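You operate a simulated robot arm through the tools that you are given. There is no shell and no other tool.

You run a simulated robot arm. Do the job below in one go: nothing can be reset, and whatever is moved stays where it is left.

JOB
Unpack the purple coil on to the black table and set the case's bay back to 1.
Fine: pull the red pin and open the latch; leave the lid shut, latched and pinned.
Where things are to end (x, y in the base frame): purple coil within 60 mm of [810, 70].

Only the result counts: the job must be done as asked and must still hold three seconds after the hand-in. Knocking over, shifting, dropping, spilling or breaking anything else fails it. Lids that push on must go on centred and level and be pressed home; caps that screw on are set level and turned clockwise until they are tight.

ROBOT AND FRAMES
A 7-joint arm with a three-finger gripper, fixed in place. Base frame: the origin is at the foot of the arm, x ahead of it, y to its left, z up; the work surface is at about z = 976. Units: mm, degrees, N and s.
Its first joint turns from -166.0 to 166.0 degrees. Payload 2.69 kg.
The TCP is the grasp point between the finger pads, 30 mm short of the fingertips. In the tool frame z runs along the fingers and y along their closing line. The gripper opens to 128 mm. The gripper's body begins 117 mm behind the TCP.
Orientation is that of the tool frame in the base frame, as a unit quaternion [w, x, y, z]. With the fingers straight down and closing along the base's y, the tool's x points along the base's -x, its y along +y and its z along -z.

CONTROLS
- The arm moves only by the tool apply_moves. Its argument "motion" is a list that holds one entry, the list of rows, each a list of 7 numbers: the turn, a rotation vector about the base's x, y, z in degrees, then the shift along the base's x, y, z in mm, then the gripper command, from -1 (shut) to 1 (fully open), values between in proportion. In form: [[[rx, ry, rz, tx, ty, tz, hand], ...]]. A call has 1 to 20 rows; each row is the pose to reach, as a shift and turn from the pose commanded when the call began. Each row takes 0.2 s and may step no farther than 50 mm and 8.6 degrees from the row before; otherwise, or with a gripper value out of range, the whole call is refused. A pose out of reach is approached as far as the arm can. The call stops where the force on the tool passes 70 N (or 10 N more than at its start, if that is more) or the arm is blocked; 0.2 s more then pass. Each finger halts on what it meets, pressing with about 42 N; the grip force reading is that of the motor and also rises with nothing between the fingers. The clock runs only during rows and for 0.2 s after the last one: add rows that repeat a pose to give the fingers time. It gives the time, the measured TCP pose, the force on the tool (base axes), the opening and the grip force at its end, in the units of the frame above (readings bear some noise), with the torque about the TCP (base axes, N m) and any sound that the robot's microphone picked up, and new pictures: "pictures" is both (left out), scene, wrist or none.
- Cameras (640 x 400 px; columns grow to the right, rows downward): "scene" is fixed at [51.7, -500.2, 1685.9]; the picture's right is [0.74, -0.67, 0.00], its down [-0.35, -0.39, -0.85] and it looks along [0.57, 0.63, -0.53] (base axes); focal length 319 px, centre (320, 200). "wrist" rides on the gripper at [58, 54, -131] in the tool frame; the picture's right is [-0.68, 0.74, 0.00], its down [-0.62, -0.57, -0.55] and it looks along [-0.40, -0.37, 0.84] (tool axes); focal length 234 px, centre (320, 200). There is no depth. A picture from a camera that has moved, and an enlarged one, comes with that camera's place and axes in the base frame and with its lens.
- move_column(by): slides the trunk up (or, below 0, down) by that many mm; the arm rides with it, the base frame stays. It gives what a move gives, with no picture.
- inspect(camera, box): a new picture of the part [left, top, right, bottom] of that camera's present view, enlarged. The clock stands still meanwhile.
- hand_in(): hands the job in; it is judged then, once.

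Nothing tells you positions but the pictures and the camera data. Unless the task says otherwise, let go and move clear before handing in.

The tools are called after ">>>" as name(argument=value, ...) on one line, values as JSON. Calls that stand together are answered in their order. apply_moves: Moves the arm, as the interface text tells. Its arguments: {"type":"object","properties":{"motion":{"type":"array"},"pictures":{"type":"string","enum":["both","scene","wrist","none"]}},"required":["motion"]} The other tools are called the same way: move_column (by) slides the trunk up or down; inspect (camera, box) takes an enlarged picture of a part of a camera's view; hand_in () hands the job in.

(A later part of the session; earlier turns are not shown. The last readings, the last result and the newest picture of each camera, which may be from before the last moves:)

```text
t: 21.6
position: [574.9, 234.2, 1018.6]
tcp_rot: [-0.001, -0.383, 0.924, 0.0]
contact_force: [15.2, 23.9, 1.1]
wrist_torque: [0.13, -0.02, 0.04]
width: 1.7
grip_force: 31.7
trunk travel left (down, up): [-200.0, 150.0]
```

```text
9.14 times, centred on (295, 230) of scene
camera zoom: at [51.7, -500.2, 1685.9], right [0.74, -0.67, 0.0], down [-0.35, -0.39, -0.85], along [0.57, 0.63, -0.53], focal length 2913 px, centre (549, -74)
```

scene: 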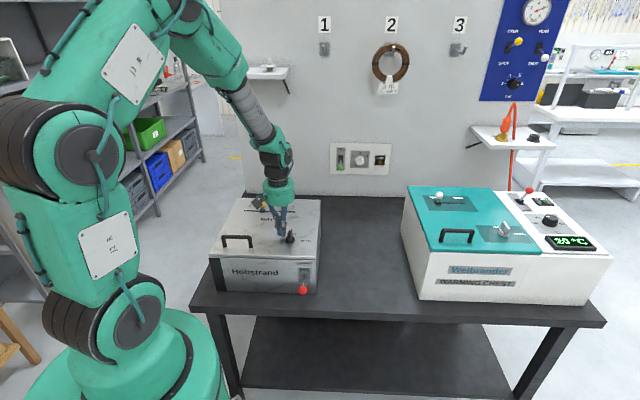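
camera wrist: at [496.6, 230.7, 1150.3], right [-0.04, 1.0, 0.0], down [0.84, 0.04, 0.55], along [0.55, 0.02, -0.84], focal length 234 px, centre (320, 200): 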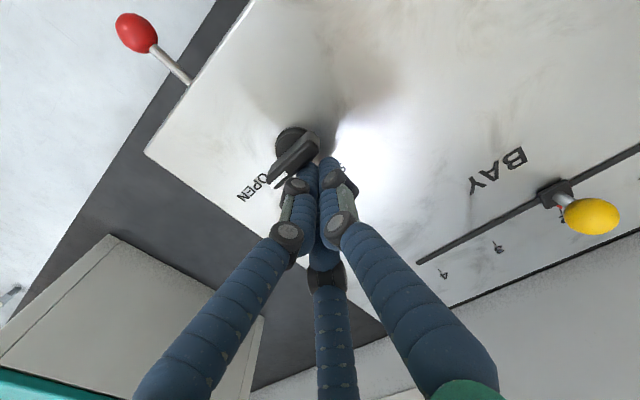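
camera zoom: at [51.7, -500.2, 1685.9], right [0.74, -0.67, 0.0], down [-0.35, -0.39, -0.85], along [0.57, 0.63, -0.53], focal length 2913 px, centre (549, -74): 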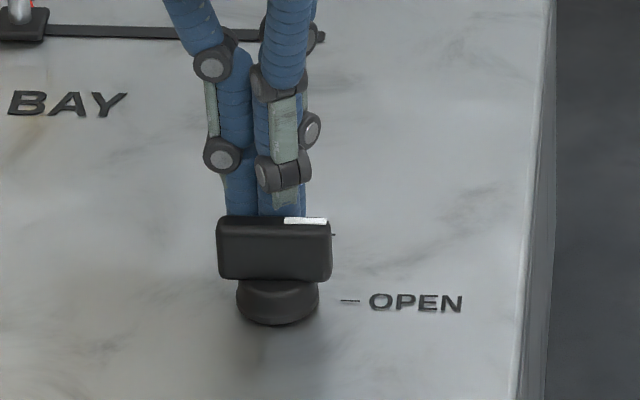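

The latch is hard against its OPEN stop. Now I back off, rise, and turn the hand 90° over the lid handle (bar estimated around (411, 314, 1012), running along the front).

>>> apply_moves(motion=[[[0, 0, 0, 8, 8, 0, -1], [0, 0, 0, 10, 10, 40, -1], [0, 0, 0, 10, 10, 80, -1], [0, 0, 0, 10, 10, 115, -0.5], [0, 0, 7.5, -4, 16, 115, 0], [0, 0, 15, -18, 22, 115, 0], [0, 0, 22.5, -32, 28, 115, 0], [0, 0, 30, -46, 34, 115, 0], [0, 0, 37.5, -60, 40, 115, 0], [0, 0, 45, -74, 46, 115, 0], [0, 0, 52.5, -88, 52, 115, 0], [0, 0, 60, -104, 58, 115, 0], [0, 0, 67.5, -120, 64, 115, 0], [0, 0, 75, -134, 70, 115, 0], [0, 0, 82.5, -150, 76, 115, 0], [0, 0, 90, -164, 80, 115, 0], [0, 0, 90, -164, 80, 115, 0]]], pictures="both")

```text
t: 25.2
position: [409.0, 312.1, 1133.9]
tcp_rot: [0.0, 0.924, -0.382, 0.0]
contact_force: [-0.3, -0.5, -1.0]
wrist_torque: [0.02, -0.02, 0.02]
width: 63.9
grip_force: 0.1
trunk travel left (down, up): [-200.0, 150.0]
camera wrist: at [412.5, 232.4, 1264.6], right [-1.0, -0.04, 0.0], down [-0.04, 0.84, 0.55], along [-0.02, 0.55, -0.84], focal length 234 px, centre (320, 200)
```

scene: 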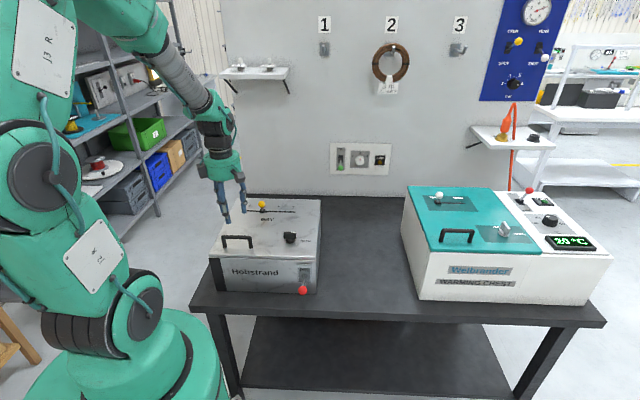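
wrist: 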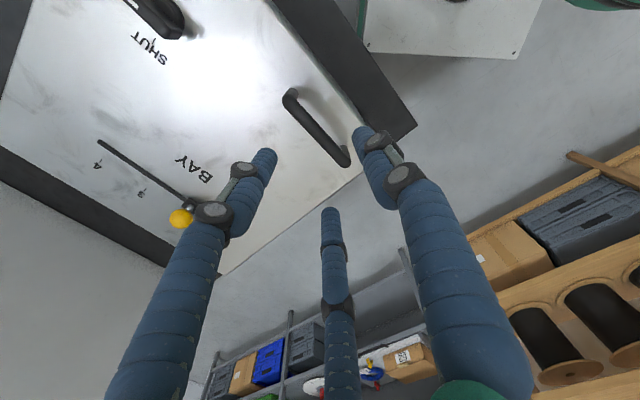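

The hand is over the handle with the right orientation. I'll zoom in to locate the bar precisely.

>>> inspect(camera="wrist", box=[260, 70, 380, 180])

>>> inspect(camera="scene", box=[200, 220, 270, 260])

```text
3.64 times, centred on (320, 125) of wrist
camera zoom: at [412.5, 232.4, 1264.6], right [-1.0, -0.04, 0.0], down [-0.04, 0.84, 0.55], along [-0.02, 0.55, -0.84], focal length 852 px, centre (320, 473)
```

zoom: 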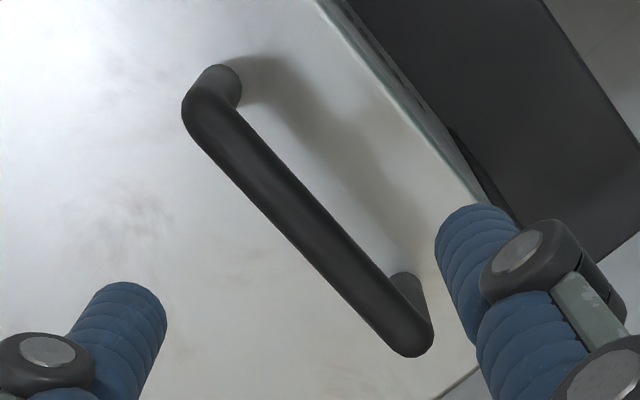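

```text
9.14 times, centred on (235, 240) of scene
camera zoom: at [51.7, -500.2, 1685.9], right [0.74, -0.67, 0.0], down [-0.35, -0.39, -0.85], along [0.57, 0.63, -0.53], focal length 2913 px, centre (1097, -166)
```

zoom: 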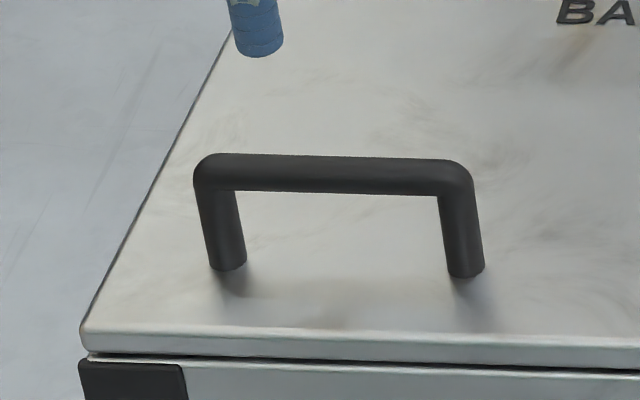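

The bar centre is (411, 311, 1014), 12.5 mm thick and almost right under the tool. I'll go down around it and close.

>>> apply_moves(motion=[[[0, 0, 0, 1.3, -0.6, 0, 0.4], [0, 0, 0, 1.3, -0.6, -30, 0.4], [0, 0, 0, 1.3, -0.6, -60, 0.4], [0, 0, 0, 1.3, -0.6, -90, 0.4], [0, 0, 0, 1.3, -0.6, -113, 0.4], [0, 0, 0, 1.3, -0.6, -113, 0.4]]], pictures="wrist")

>>> inspect(camera="scene", box=[190, 180, 290, 260])

```text
t: 26.6
position: [409.4, 312.0, 1020.0]
tcp_rot: [0.001, 0.924, -0.381, 0.001]
contact_force: [-0.3, 0.3, -0.6]
wrist_torque: [-0.01, 0.01, 0.0]
width: 89.5
grip_force: 0.0
trunk travel left (down, up): [-200.0, 150.0]
camera wrist: at [413.2, 233.7, 1151.2], right [-1.0, -0.04, 0.0], down [-0.04, 0.84, 0.55], along [-0.02, 0.55, -0.84], focal length 234 px, centre (320, 200)
```

wrist: 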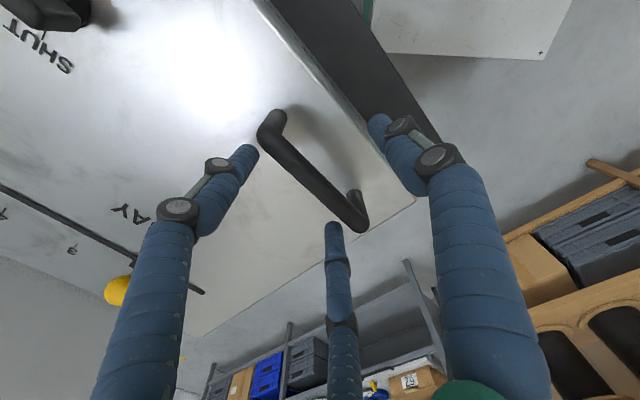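

```text
5.00 times, centred on (240, 220) of scene
camera zoom: at [51.7, -500.2, 1685.9], right [0.74, -0.67, 0.0], down [-0.35, -0.39, -0.85], along [0.57, 0.63, -0.53], focal length 1593 px, centre (720, 100)
```

zoom: 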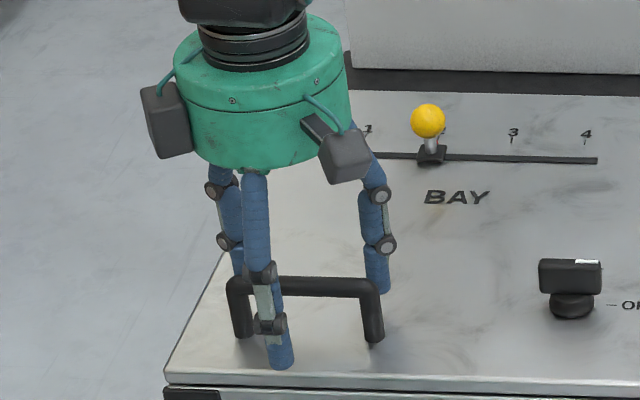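

The fingers straddle the bar with the single finger in front and two behind. I close and check.

>>> apply_moves(motion=[[[0, 0, 0, 0, 0, 0, 0], [0, 0, 0, 0, 0, 0, -0.5], [0, 0, 0, 0, 0, 0, -1], [0, 0, 0, 0, 0, 0, -1], [0, 0, 0, 0, 0, 0, -1]]], pictures="wrist")

>>> inspect(camera="scene", box=[190, 180, 290, 260])

>>> inspect(camera="wrist", box=[240, 90, 420, 240])

```text
t: 27.8
position: [412.2, 316.2, 1022.5]
tcp_rot: [-0.002, 0.924, -0.381, 0.002]
contact_force: [20.4, 29.8, 5.8]
wrist_torque: [0.19, -0.02, -0.1]
width: 21.4
grip_force: 44.9
trunk travel left (down, up): [-200.0, 150.0]
camera wrist: at [415.1, 236.0, 1152.3], right [-1.0, -0.04, 0.0], down [-0.04, 0.84, 0.55], along [-0.02, 0.55, -0.84], focal length 234 px, centre (320, 200)
```

wrist: 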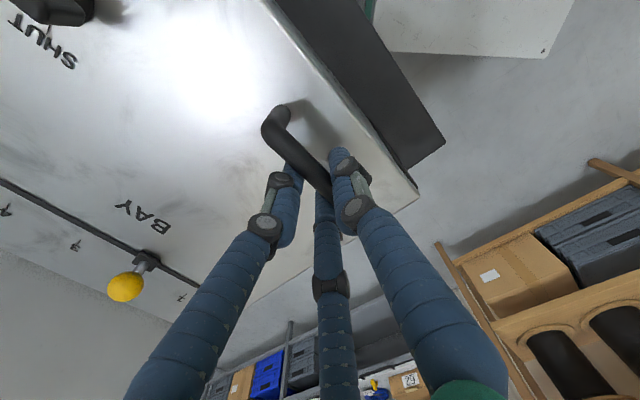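

```text
5.00 times, centred on (240, 220) of scene
camera zoom: at [51.7, -500.2, 1685.9], right [0.74, -0.67, 0.0], down [-0.35, -0.39, -0.85], along [0.57, 0.63, -0.53], focal length 1593 px, centre (720, 100)
```

zoom: 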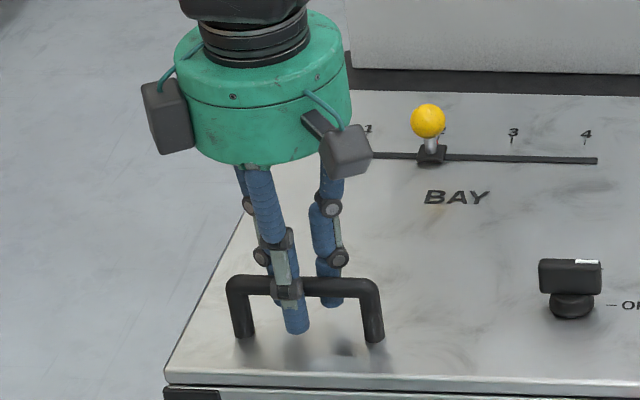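

```text
2.67 times, centred on (330, 165) of wrist
camera zoom: at [415.1, 236.0, 1152.3], right [-1.0, -0.04, 0.0], down [-0.04, 0.84, 0.55], along [-0.02, 0.55, -0.84], focal length 624 px, centre (293, 293)
```

zoom: 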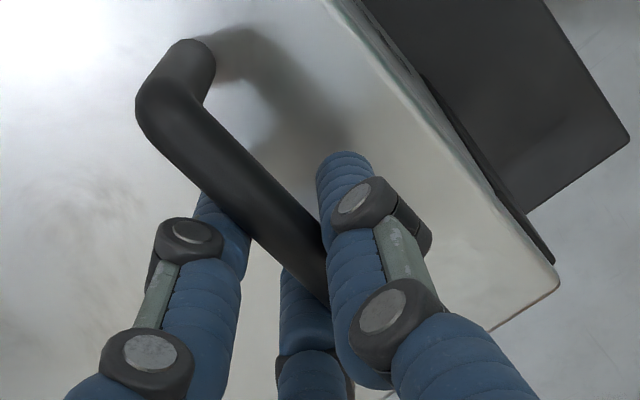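

The grip holds the bar but pushes the tool about 35 N toward the back. I'll relax by shifting a few millimetres that way before lifting.

>>> apply_moves(motion=[[[0, 0, 0, 1.5, 1.5, 0, -1], [0, 0, 0, 2.5, 3, 0, -1], [0, 0, 0, 2.5, 3, 0, -1]]], pictures="none")

```text
t: 28.6
position: [411.9, 314.8, 1021.4]
tcp_rot: [0.0, 0.924, -0.382, 0.001]
contact_force: [9.4, 20.2, 25.0]
wrist_torque: [0.0, 0.0, -0.11]
width: 21.5
grip_force: 44.4
trunk travel left (down, up): [-200.0, 150.0]
```

Now I begin to lift the lid along its hinge arc in small steps, watching the force.

>>> apply_moves(motion=[[[0, 0, 0, 1.2, 1.2, 4, -1], [0, 0, 0, 1.6, 1.6, 8, -1], [0, 0, 0, 2.2, 2.2, 11, -1], [0, 0, 0, 3, 3, 16, -1], [0, 0, 0, 3.8, 3.8, 22, -1], [0, 0, 0, 3.8, 3.8, 22, -1]]], pictures="both")

>>> inspect(camera="scene", box=[190, 180, 340, 310])

```text
t: 30.0
position: [415.0, 319.1, 1042.3]
tcp_rot: [0.001, 0.924, -0.382, 0.001]
contact_force: [-11.8, 8.7, -5.0]
wrist_torque: [0.07, 0.22, -0.09]
width: 21.5
grip_force: 45.2
trunk travel left (down, up): [-200.0, 150.0]
camera wrist: at [418.8, 239.4, 1174.2], right [-1.0, -0.04, 0.0], down [-0.04, 0.84, 0.55], along [-0.02, 0.54, -0.84], focal length 234 px, centre (320, 200)
```

scene: 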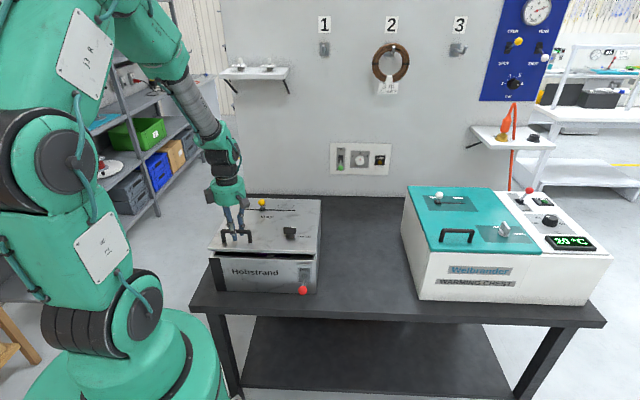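
wrist: 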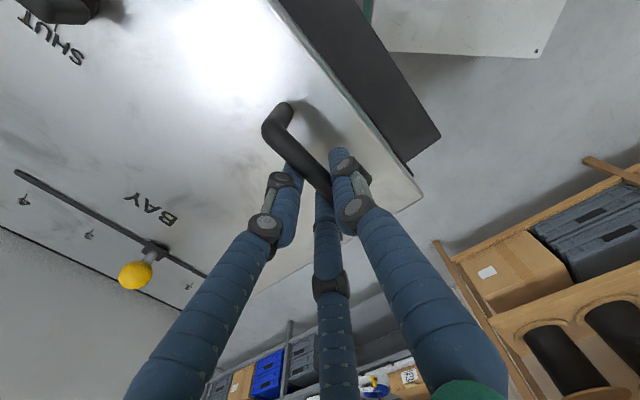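

```text
3.08 times, centred on (265, 245) of scene
camera zoom: at [51.7, -500.2, 1685.9], right [0.74, -0.67, 0.0], down [-0.35, -0.39, -0.85], along [0.57, 0.63, -0.53], focal length 980 px, centre (489, 62)
```

zoom: 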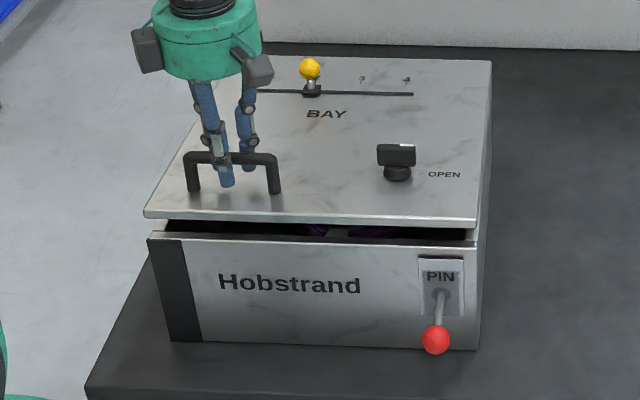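

The lid is lifting freely and purple is visible inside. I continue the arc to about 20°.

>>> apply_moves(motion=[[[0, 0, 0, 1.9, 1.9, 10.8, -1], [0, 0, 0, 4.2, 4.2, 21.5, -1], [0, 0, 0, 6.6, 6.6, 32.1, -1], [0, 0, 0, 9.4, 9.4, 42.6, -1], [0, 0, 0, 12.4, 12.4, 52.9, -1], [0, 0, 0, 15.6, 15.6, 63.1, -1], [0, 0, 0, 19.2, 19.2, 73.1, -1], [0, 0, 0, 22.8, 22.8, 83, -1], [0, 0, 0, 22.8, 22.8, 83, -1]]], pictures="both")

```text
t: 32.0
position: [437.6, 340.0, 1126.7]
tcp_rot: [0.0, 0.924, -0.382, 0.001]
contact_force: [-26.3, -12.0, 10.1]
wrist_torque: [-0.29, 0.06, -0.11]
width: 22.0
grip_force: 45.4
trunk travel left (down, up): [-200.0, 150.0]
camera wrist: at [440.4, 260.4, 1257.9], right [-1.0, -0.04, 0.0], down [-0.04, 0.84, 0.55], along [-0.02, 0.55, -0.84], focal length 234 px, centre (320, 200)
```

scene: 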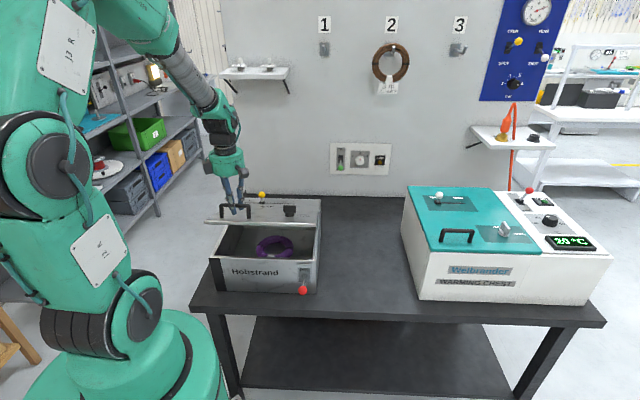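
wrist: 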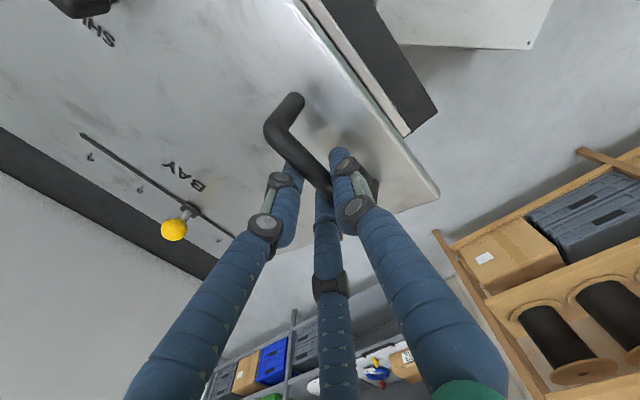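

The coil is visible lying in the case. The path pushes slightly too far back, so I correct by 2 mm and carry on to about 40°.

>>> apply_moves(motion=[[[0, 0, 0, 2.6, 2.6, 9.6, -1], [0, 0, 0, 6.8, 6.8, 19.1, -1], [0, 0, 0, 11.2, 11.2, 28.3, -1], [0, 0, 0, 15.9, 15.9, 37.3, -1], [0, 0, 0, 20.9, 20.9, 46.1, -1], [0, 0, 0, 26, 26, 54.6, -1], [0, 0, 0, 31.3, 31.3, 62.8, -1], [0, 0, 0, 36.8, 36.8, 70.8, -1], [0, 0, 0, 42.5, 42.5, 78.6, -1], [0, 0, 0, 48.4, 48.4, 86, -1], [0, 0, 0, 48.4, 48.4, 86, -1]]], pictures="both")

```text
t: 34.4
position: [486.7, 389.2, 1214.7]
tcp_rot: [0.0, 0.924, -0.382, 0.001]
contact_force: [-16.6, -6.7, 14.5]
wrist_torque: [-0.01, 0.19, -0.1]
width: 21.7
grip_force: 45.2
trunk travel left (down, up): [-200.0, 150.0]
camera wrist: at [489.8, 309.7, 1345.4], right [-1.0, -0.04, 0.0], down [-0.04, 0.84, 0.55], along [-0.02, 0.55, -0.84], focal length 234 px, centre (320, 200)
```

scene: 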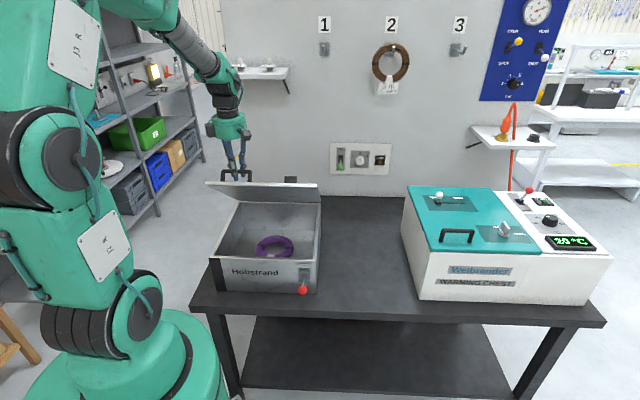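
wrist: 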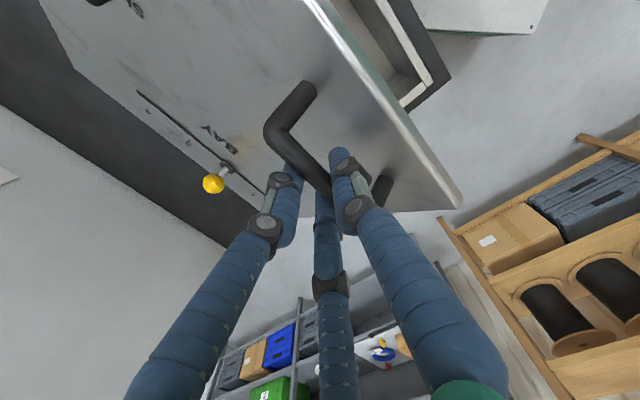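

Lid at about 40° and forces are small. I continue to about 64°.

>>> apply_moves(motion=[[[0, 0, 0, 5.4, 5.4, 7.1, -1], [0, 0, 0, 11.7, 11.7, 14, -1], [0, 0, 0, 18, 18, 20.5, -1], [0, 0, 0, 24.6, 24.6, 26.7, -1], [0, 0, 0, 31.3, 31.3, 32.5, -1], [0, 0, 0, 38.2, 38.2, 38.1, -1], [0, 0, 0, 45.2, 45.2, 43.3, -1], [0, 0, 0, 52.3, 52.3, 48.1, -1], [0, 0, 0, 59.5, 59.5, 52.6, -1], [0, 0, 0, 66.9, 66.9, 56.7, -1], [0, 0, 0, 74.3, 74.3, 60.5, -1], [0, 0, 0, 81.8, 81.8, 63.9, -1], [0, 0, 0, 81.8, 81.8, 63.9, -1]]], pictures="both")

```text
t: 37.2
position: [567.6, 470.3, 1279.0]
tcp_rot: [0.0, 0.925, -0.381, 0.002]
contact_force: [-11.4, -4.2, 30.1]
wrist_torque: [-0.04, 0.34, -0.11]
width: 22.0
grip_force: 45.1
trunk travel left (down, up): [-200.0, 150.0]
camera wrist: at [571.1, 390.8, 1409.3], right [-1.0, -0.04, 0.0], down [-0.04, 0.84, 0.55], along [-0.02, 0.55, -0.84], focal length 234 px, centre (320, 200)
```

scene: 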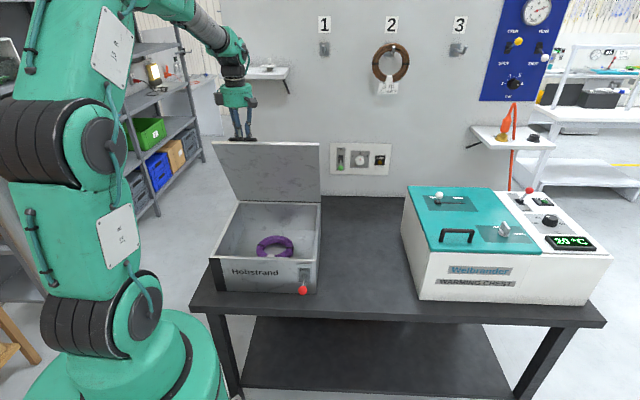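
wrist: 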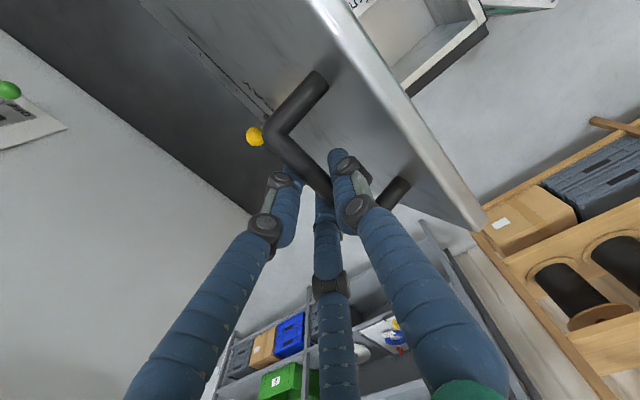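

There's about 30 N upward on the tool, so the true radius is a little larger. I add height and continue to about 80°.

>>> apply_moves(motion=[[[0, 0, 0, 7.6, 7.6, 5, -1], [0, 0, 0, 15.3, 15.3, 8, -1], [0, 0, 0, 23, 23, 10.5, -1], [0, 0, 0, 30.8, 30.8, 12.7, -1], [0, 0, 0, 38.7, 38.7, 14.5, -1], [0, 0, 0, 46.5, 46.5, 15.9, -1], [0, 0, 0, 54.4, 54.4, 16.9, -1], [0, 0, 0, 62.3, 62.3, 17.6, -1], [0, 0, 0, 62.3, 62.3, 17.6, -1]]], pictures="both")

```text
t: 39.2
position: [631.0, 533.5, 1292.8]
tcp_rot: [0.002, 0.924, -0.382, 0.0]
contact_force: [-4.2, 2.1, 0.9]
wrist_torque: [-0.2, 0.15, -0.12]
width: 23.0
grip_force: 44.7
trunk travel left (down, up): [-200.0, 150.0]
camera wrist: at [634.3, 454.1, 1424.0], right [-1.0, -0.04, 0.0], down [-0.04, 0.84, 0.55], along [-0.02, 0.55, -0.84], focal length 234 px, centre (320, 200)
```

scene: 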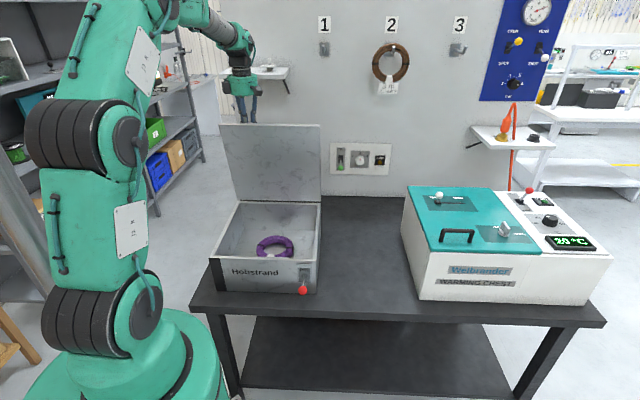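
wrist: 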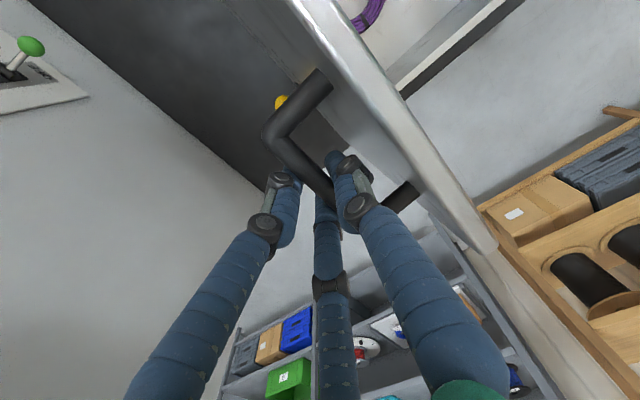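

Lid at about 80° with almost no force. I continue gently past vertical to find where it stops.

>>> apply_moves(motion=[[[0, 0, 0, 4, 4, 0.5, -1], [0, 0, 0, 7.9, 7.9, 0.5, -1], [0, 0, 0, 11.9, 11.9, 0.3, -1], [0, 0, 0, 15.8, 15.8, 0, -1], [0, 0, 0, 19.7, 19.7, -0.4, -1], [0, 0, 0, 23.7, 23.7, -1, -1], [0, 0, 0, 27.6, 27.6, -1.5, -1], [0, 0, 0, 31.5, 31.5, -2.2, -1], [0, 0, 0, 35.4, 35.4, -3, -1], [0, 0, 0, 39.3, 39.3, -3.8, -1], [0, 0, 0, 43.2, 43.2, -4.7, -1], [0, 0, 0, 47.1, 47.1, -5.7, -1], [0, 0, 0, 47.1, 47.1, -5.7, -1]]], pictures="both")

```text
t: 42.0
position: [677.8, 580.5, 1288.3]
tcp_rot: [0.001, 0.924, -0.382, 0.0]
contact_force: [0.4, -2.5, -6.8]
wrist_torque: [-0.28, 0.06, -0.1]
width: 23.3
grip_force: 44.8
trunk travel left (down, up): [-200.0, 150.0]
camera wrist: at [681.6, 501.2, 1419.0], right [-1.0, -0.04, 0.0], down [-0.04, 0.84, 0.55], along [-0.02, 0.55, -0.84], focal length 234 px, centre (320, 200)
```

scene: 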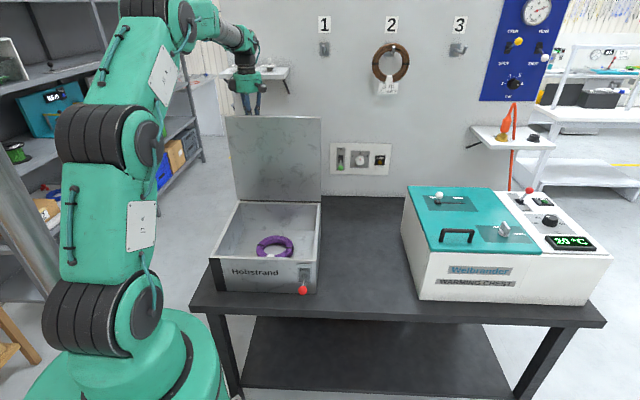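
wrist: 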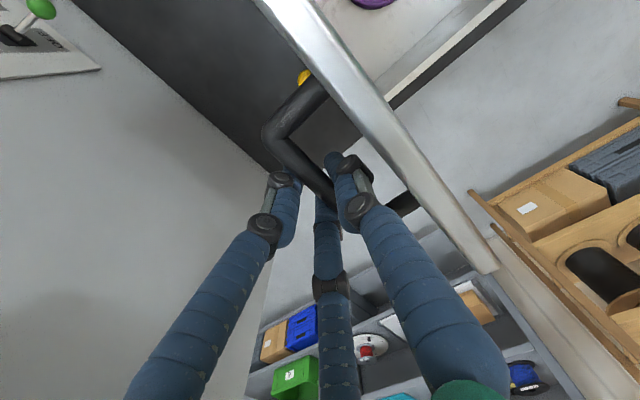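

Still free at roughly 92°. I go on gently toward 100° looking for the stop.

>>> apply_moves(motion=[[[0, 0, 0, 3.9, 3.9, -1.1, -1], [0, 0, 0, 7.7, 7.7, -2.4, -1], [0, 0, 0, 11.5, 11.5, -3.7, -1], [0, 0, 0, 15.3, 15.3, -5.2, -1], [0, 0, 0, 15.3, 15.3, -5.2, -1]]], pictures="none")

```text
t: 43.2
position: [694.9, 596.8, 1282.9]
tcp_rot: [0.001, 0.924, -0.382, 0.001]
contact_force: [-0.6, -1.4, -10.9]
wrist_torque: [-0.14, 0.16, -0.07]
width: 23.4
grip_force: 45.0
trunk travel left (down, up): [-200.0, 150.0]
```

>>> apply_moves(motion=[[[0, 0, 0, 3.8, 3.8, -2, -1], [0, 0, 0, 7.6, 7.6, -3.6, -1], [0, 0, 0, 11.4, 11.4, -5.4, -1], [0, 0, 0, 15.1, 15.1, -7.1, -1], [0, 0, 0, 15.1, 15.1, -7.1, -1]]], pictures="both")

```text
t: 44.4
position: [706.2, 608.9, 1278.0]
tcp_rot: [0.0, 0.924, -0.381, 0.001]
contact_force: [-37.9, -38.4, -6.7]
wrist_torque: [5.57, -5.91, -0.01]
width: 23.6
grip_force: 45.3
trunk travel left (down, up): [-200.0, 150.0]
camera wrist: at [709.6, 529.2, 1409.1], right [-1.0, -0.04, 0.0], down [-0.04, 0.84, 0.55], along [-0.02, 0.55, -0.84], focal length 234 px, centre (320, 200)
```

scene: 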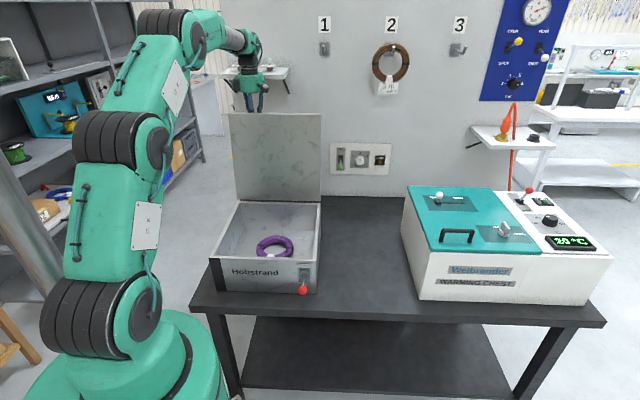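
wrist: 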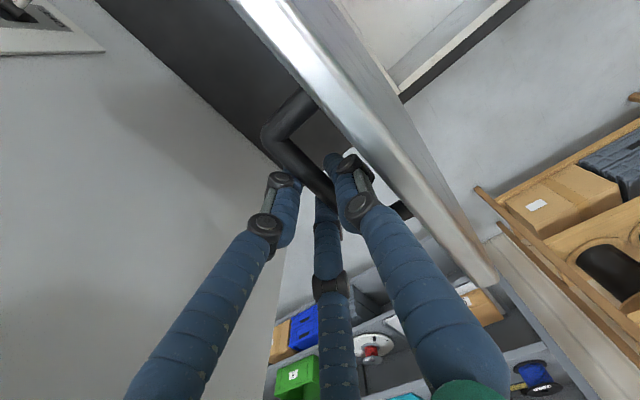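

The 54 N with a torque arm of about 150 mm means the palm is touching the wall shelf behind, not a lid stop. I back off at once along the arc.

>>> apply_moves(motion=[[[0, 0, 0, -5, -5, 2, -1], [0, 0, 0, -9, -9, 4, -1], [0, 0, 0, -13, -13, 5.5, -1], [0, 0, 0, -13, -13, 5.5, -1]]], pictures="none")

>>> inspect(camera="scene", box=[210, 40, 330, 210])

```text
t: 45.4
position: [696.3, 598.6, 1283.1]
tcp_rot: [0.0, 0.924, -0.383, 0.001]
contact_force: [1.8, 1.1, 2.5]
wrist_torque: [-0.12, 0.1, -0.1]
width: 23.2
grip_force: 45.0
trunk travel left (down, up): [-200.0, 150.0]
```

```text
2.35 times, centred on (270, 125) of scene
camera zoom: at [51.7, -500.2, 1685.9], right [0.74, -0.67, 0.0], down [-0.35, -0.39, -0.85], along [0.57, 0.63, -0.53], focal length 750 px, centre (438, 376)
```

zoom: 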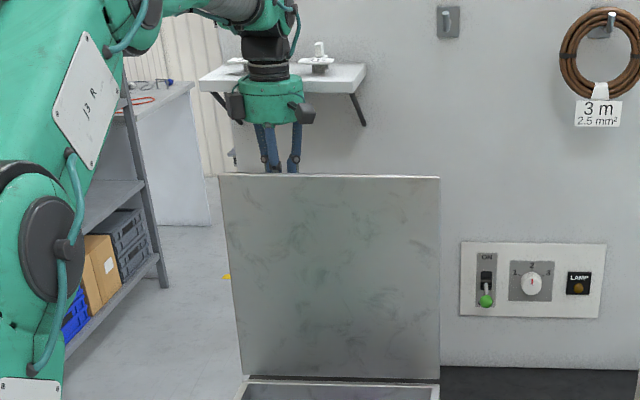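

Back at about 97°, no load, and the shelf items look undisturbed. I'll open the fingers a little to see whether the lid stays by itself.

>>> apply_moves(motion=[[[0, 0, 0, 0, 0, 0, -0.7], [0, 0, 0, 0, 0, 0, -0.5], [0, 0, 0, 0, 0, 0, -0.3], [0, 0, 0, 0, 0, 0, -0.3]]], pictures="wrist")

>>> inspect(camera="scene", box=[210, 40, 330, 210])

```text
t: 46.4
position: [696.0, 598.5, 1281.6]
tcp_rot: [0.002, 0.924, -0.382, 0.0]
contact_force: [0.9, -0.2, -0.1]
wrist_torque: [0.05, -0.01, 0.01]
width: 44.6
grip_force: 0.1
trunk travel left (down, up): [-200.0, 150.0]
camera wrist: at [699.3, 519.0, 1412.4], right [-1.0, -0.04, 0.0], down [-0.04, 0.84, 0.55], along [-0.02, 0.55, -0.84], focal length 234 px, centre (320, 200)
```

wrist: 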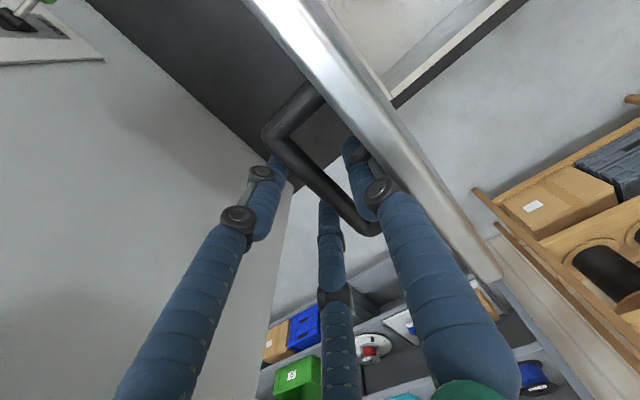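

```text
2.35 times, centred on (270, 125) of scene
camera zoom: at [51.7, -500.2, 1685.9], right [0.74, -0.67, 0.0], down [-0.35, -0.39, -0.85], along [0.57, 0.63, -0.53], focal length 750 px, centre (438, 376)
```

zoom: 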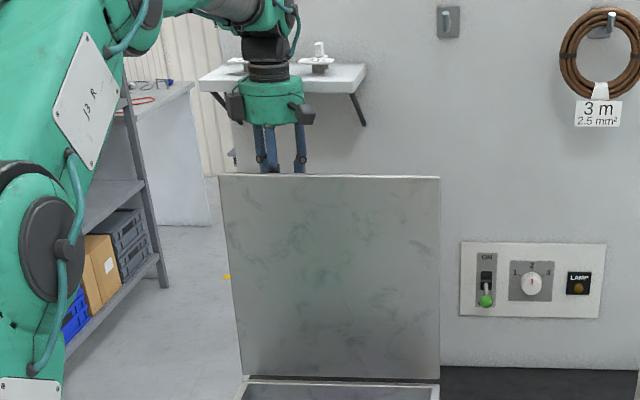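

The lid stays where it is on its own. I'll lift the hand straight up out of the handle slowly.

>>> apply_moves(motion=[[[0, 0, 0, 0, 0, 8, -0.3], [0, 0, 0, 0, 0, 20, -0.3], [0, 0, 0, 0, 0, 35, -0.3], [0, 0, 0, 0, 0, 50, -0.3], [0, 0, 0, 0, 0, 70, -0.3], [0, 0, 0, 0, 0, 70, -0.3]]], pictures="both")

>>> inspect(camera="scene", box=[210, 20, 330, 210])

```text
t: 47.8
position: [694.7, 598.1, 1351.7]
tcp_rot: [0.002, 0.924, -0.382, 0.0]
contact_force: [-0.1, 0.6, -0.3]
wrist_torque: [-0.01, 0.01, 0.02]
width: 44.9
grip_force: 0.0
trunk travel left (down, up): [-200.0, 150.0]
camera wrist: at [698.6, 518.0, 1482.3], right [-1.0, -0.04, 0.0], down [-0.04, 0.84, 0.55], along [-0.02, 0.55, -0.84], focal length 234 px, centre (320, 200)
```

scene: 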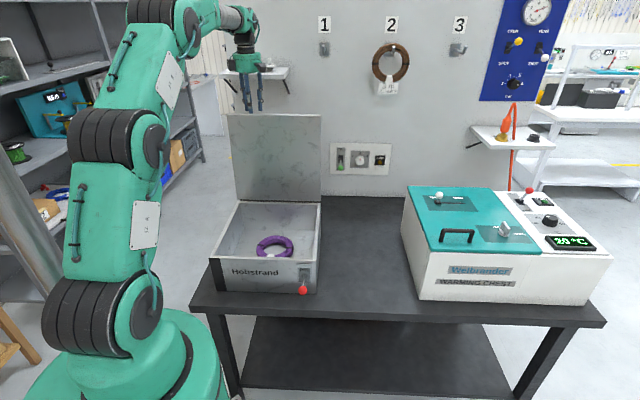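
wrist: 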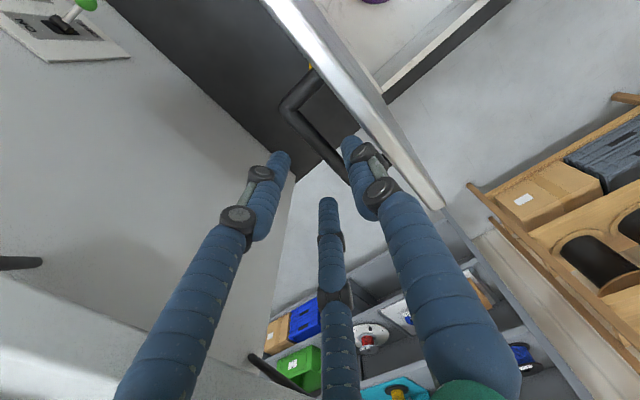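

```text
2.11 times, centred on (270, 115) of scene
camera zoom: at [51.7, -500.2, 1685.9], right [0.74, -0.67, 0.0], down [-0.35, -0.39, -0.85], along [0.57, 0.63, -0.53], focal length 671 px, centre (425, 379)
```

zoom: 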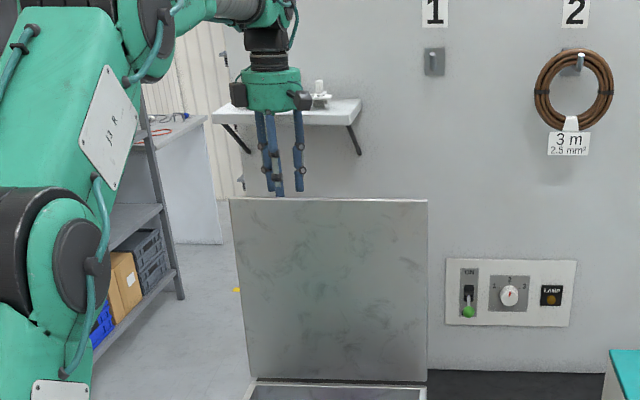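

The hand is free and the lid is holding. I rise further, then move forward over the case; meanwhile I inspect the coil inside.

>>> apply_moves(motion=[[[0, 0, 0, 0, 0, 30, -0.3], [0, 0, 0, 0, 0, 60, -0.3], [0, 0, 0, -15, -15, 65, -0.3], [0, 0, 0, -45, -45, 65, -0.3], [0, 0, 0, -75, -75, 65, -0.3], [0, 0, 0, -105, -105, 65, -0.3], [0, 0, 0, -135, -135, 65, -0.3], [0, 0, 0, -150, -160, 65, -0.3], [0, 0, 0, -160, -190, 65, -0.3], [0, 0, 0, -160, -190, 65, -0.3]]], pictures="both")

>>> inspect(camera="scene", box=[200, 190, 340, 310])

>>> inspect(camera="wrist", box=[120, 0, 520, 250])

```text
t: 50.0
position: [538.2, 407.2, 1416.6]
tcp_rot: [0.0, 0.924, -0.382, 0.001]
contact_force: [0.4, 0.9, -0.3]
wrist_torque: [0.09, -0.03, -0.01]
width: 44.8
grip_force: 0.0
trunk travel left (down, up): [-200.0, 150.0]
camera wrist: at [540.6, 328.3, 1548.0], right [-1.0, -0.04, 0.0], down [-0.04, 0.84, 0.55], along [-0.02, 0.55, -0.84], focal length 234 px, centre (320, 200)
```

scene: 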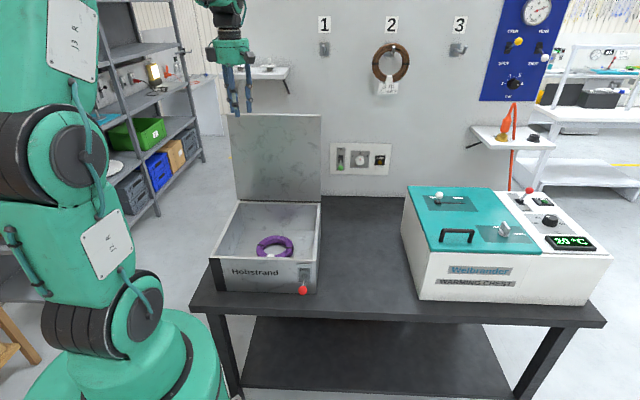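
wrist: 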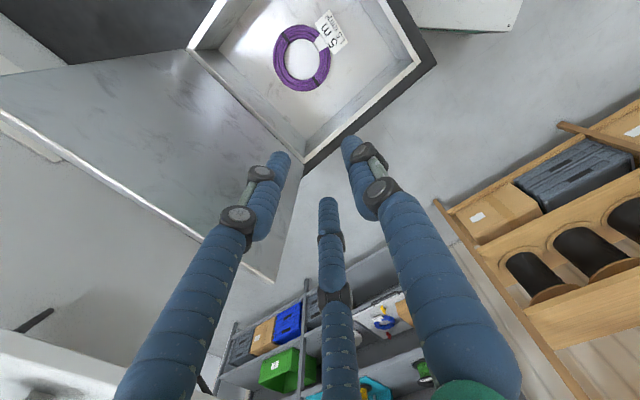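

```text
3.33 times, centred on (270, 250) of scene
camera zoom: at [51.7, -500.2, 1685.9], right [0.74, -0.67, 0.0], down [-0.35, -0.39, -0.85], along [0.57, 0.63, -0.53], focal length 1062 px, centre (487, 33)
```

zoom: 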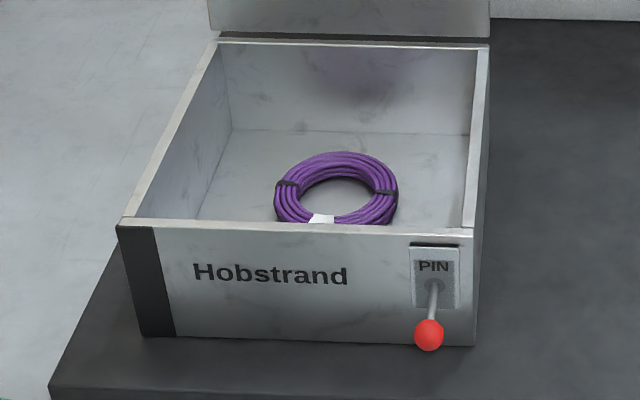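

```text
1.60 times, centred on (320, 125) of wrist
camera zoom: at [540.6, 328.3, 1548.0], right [-1.0, -0.04, 0.0], down [-0.04, 0.84, 0.55], along [-0.02, 0.55, -0.84], focal length 375 px, centre (320, 320)
```

zoom: 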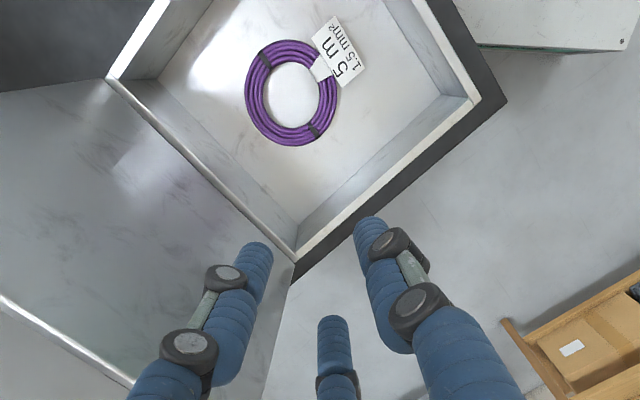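

The case interior has no dividers: the purple coil (ring about 150 mm outside, 90 mm hole, tag at the front) lies near (587, 356), on the floor at about z = 830–840. I'll turn the hand back 90° and come above the coil's right side for a pinch: one finger in the hole, two outside.

>>> apply_moves(motion=[[[0, 0, -7.5, 7.5, -8, -20, 0], [0, 0, -15, 15, -16, -40, 0.2], [0, 0, -22.5, 22.5, -24, -60, 0.3], [0, 0, -30, 30, -32, -80, 0.3], [0, 0, -37.5, 37.5, -40, -100, 0.3], [0, 0, -45, 45, -47, -120, 0.3], [0, 0, -52.5, 52.5, -55, -145, 0.3], [0, 0, -60, 60, -63, -170, 0.3], [0, 0, -67.5, 67.5, -70, -195, 0.3], [0, 0, -75, 75, -78, -220, 0.3], [0, 0, -82.5, 82.5, -85, -245, 0.3], [0, 0, -90, 91, -93, -265, 0.3], [0, 0, -90, 91, -93, -265, 0.3]]], pictures="both")

>>> inspect(camera="wrist", box=[220, 0, 540, 200])

>>> inspect(camera="scene", box=[200, 190, 340, 310])

```text
t: 52.8
position: [628.2, 314.4, 1152.2]
tcp_rot: [-0.001, -0.383, 0.924, 0.0]
contact_force: [0.2, 0.5, 0.1]
wrist_torque: [-0.02, 0.03, -0.02]
width: 83.2
grip_force: 0.0
trunk travel left (down, up): [-200.0, 150.0]
camera wrist: at [549.3, 310.4, 1282.7], right [-0.04, 1.0, 0.0], down [0.84, 0.04, 0.55], along [0.55, 0.02, -0.84], focal length 234 px, centre (320, 200)
```

scene: 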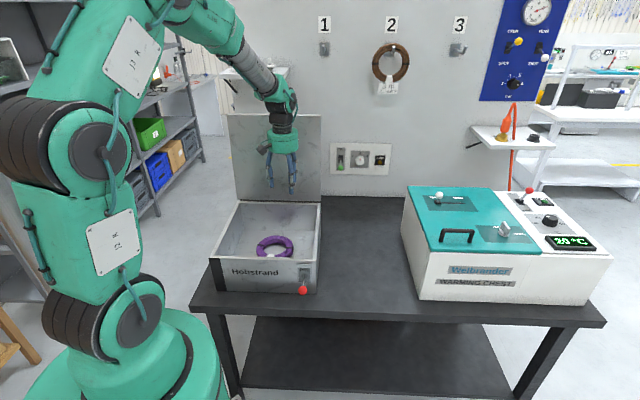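
wrist: 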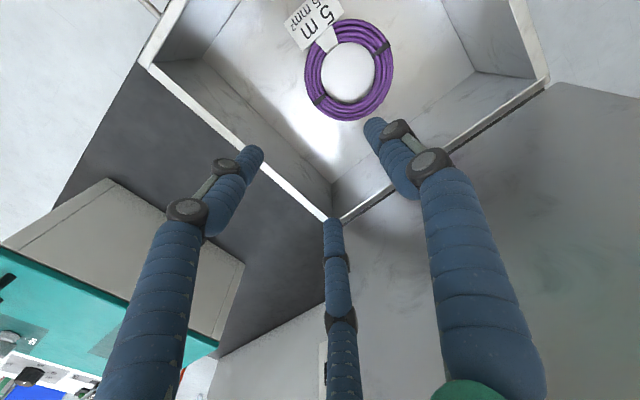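

```text
2.00 times, centred on (380, 100) of wrist
camera zoom: at [549.3, 310.4, 1282.7], right [-0.04, 1.0, 0.0], down [0.84, 0.04, 0.55], along [0.55, 0.02, -0.84], focal length 468 px, centre (200, 400)
```

zoom: 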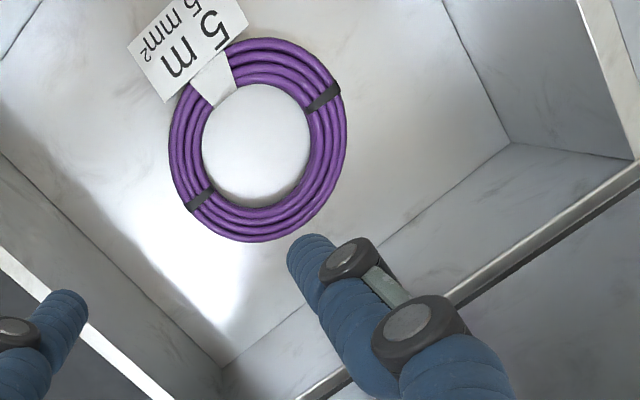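

```text
3.33 times, centred on (270, 250) of scene
camera zoom: at [51.7, -500.2, 1685.9], right [0.74, -0.67, 0.0], down [-0.35, -0.39, -0.85], along [0.57, 0.63, -0.53], focal length 1062 px, centre (487, 33)
```

zoom: 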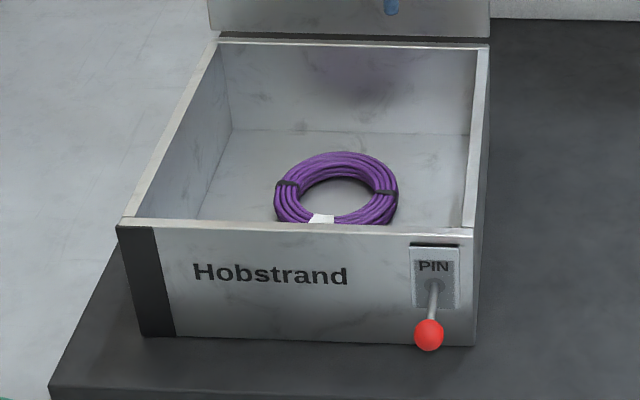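

The coil centre is about (580, 357.5), outer radius 76, hole radius 46. I'll centre the hand over the right side of the ring and come down most of the way.

>>> apply_moves(motion=[[[0, 0, 0, -5.4, 1.2, -30, 0.31], [0, 0, 0, -5.4, 1.2, -65, 0.31], [0, 0, 0, -5.4, 1.2, -100, 0.31], [0, 0, 0, -5.4, 1.2, -135, 0.31], [0, 0, 0, -5.4, 1.2, -170, 0.31], [0, 0, 0, -5.4, 1.2, -205, 0.31], [0, 0, 0, -5.4, 1.2, -235, 0.31], [0, 0, 0, -5.4, 1.2, -252, 0.31], [0, 0, 0, -5.4, 1.2, -252, 0.31]]], pictures="both")

>>> inspect(camera="wrist", box=[200, 60, 440, 220])

>>> inspect(camera="scene", box=[200, 190, 340, 310])

```text
t: 54.8
position: [623.0, 317.7, 898.5]
tcp_rot: [-0.001, -0.383, 0.924, 0.001]
contact_force: [-0.4, -0.6, -0.5]
wrist_torque: [0.0, -0.04, 0.0]
width: 84.1
grip_force: 0.1
trunk travel left (down, up): [-200.0, 150.0]
camera wrist: at [544.5, 314.0, 1030.5], right [-0.04, 1.0, 0.0], down [0.84, 0.04, 0.55], along [0.55, 0.02, -0.84], focal length 234 px, centre (320, 200)
```

scene: 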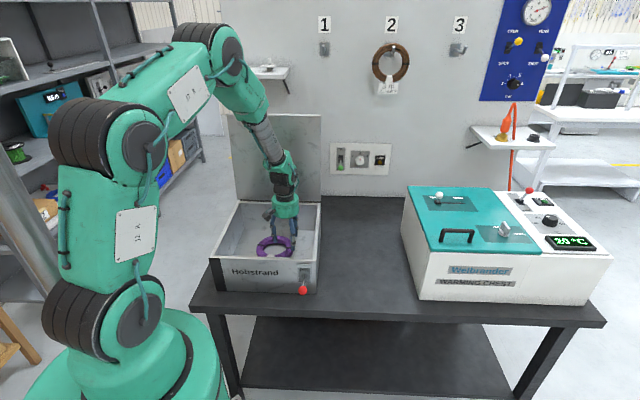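
wrist: 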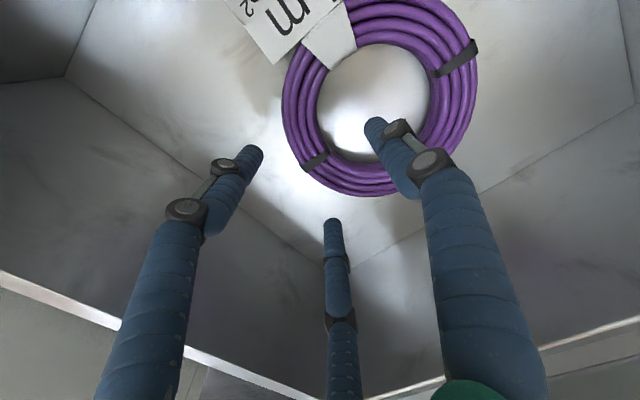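

```text
2.50 times, centred on (320, 140) of wrist
camera zoom: at [544.5, 314.0, 1030.5], right [-0.04, 1.0, 0.0], down [0.84, 0.04, 0.55], along [0.55, 0.02, -0.84], focal length 585 px, centre (320, 350)
```

zoom: 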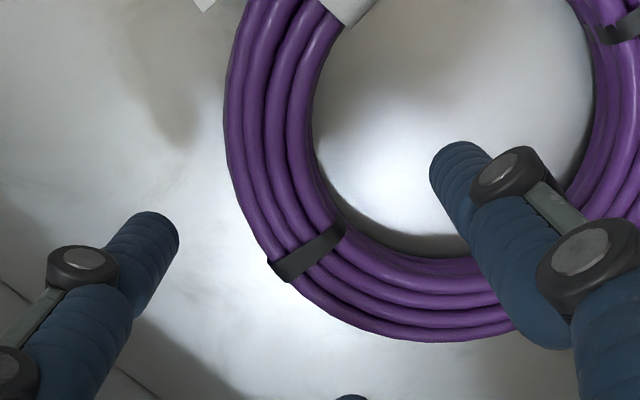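

```text
3.33 times, centred on (270, 250) of scene
camera zoom: at [51.7, -500.2, 1685.9], right [0.74, -0.67, 0.0], down [-0.35, -0.39, -0.85], along [0.57, 0.63, -0.53], focal length 1062 px, centre (487, 33)
```

zoom: 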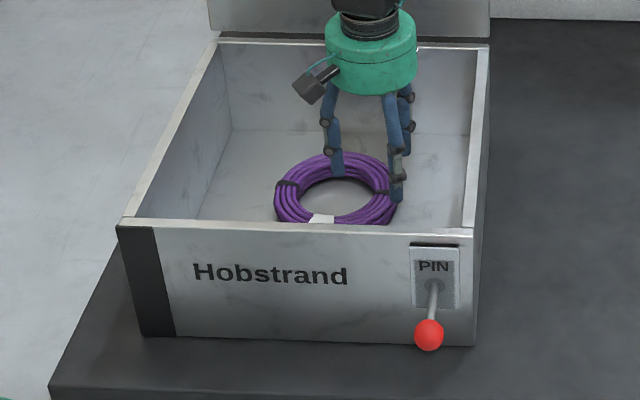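

The hand is aligned: one finger over the hole, two outside. I go down to just above the case floor and close on the ring.

>>> apply_moves(motion=[[[0, 0, 0, -0.5, -2.5, -15, 0.31], [0, 0, 0, -0.5, -2.5, -30, 0.31], [0, 0, 0, -0.5, -2.5, -42, 0.31], [0, 0, 0, -0.5, -2.5, -49, 0.31], [0, 0, 0, -0.5, -2.5, -49, 0.31]]], pictures="both")

>>> inspect(camera="scene", box=[230, 200, 330, 290])

```text
t: 56.0
position: [622.3, 314.9, 849.0]
tcp_rot: [-0.001, -0.384, 0.923, 0.0]
contact_force: [0.4, -0.4, -0.7]
wrist_torque: [0.0, -0.01, 0.03]
width: 83.8
grip_force: 0.1
trunk travel left (down, up): [-200.0, 150.0]
camera wrist: at [543.2, 310.6, 980.1], right [-0.04, 1.0, 0.0], down [0.84, 0.04, 0.55], along [0.55, 0.02, -0.84], focal length 234 px, centre (320, 200)
```

scene: 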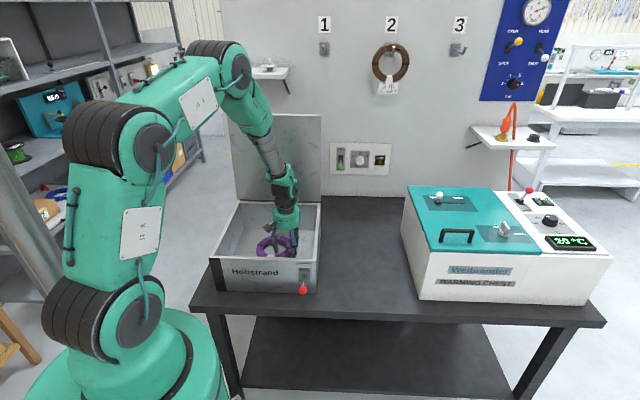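
wrist: 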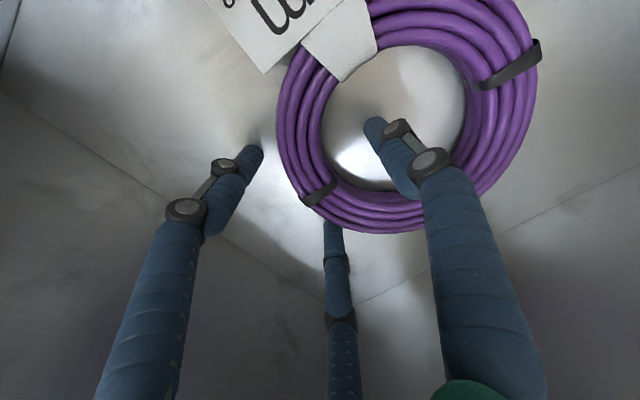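

```text
4.44 times, centred on (280, 245) of scene
camera zoom: at [51.7, -500.2, 1685.9], right [0.74, -0.67, 0.0], down [-0.35, -0.39, -0.85], along [0.57, 0.63, -0.53], focal length 1416 px, centre (498, 0)
```

zoom: 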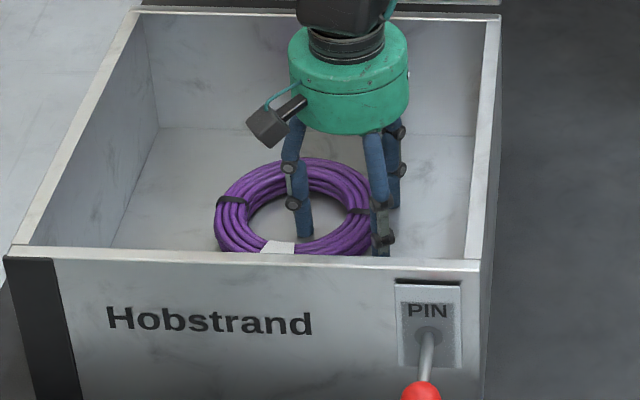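

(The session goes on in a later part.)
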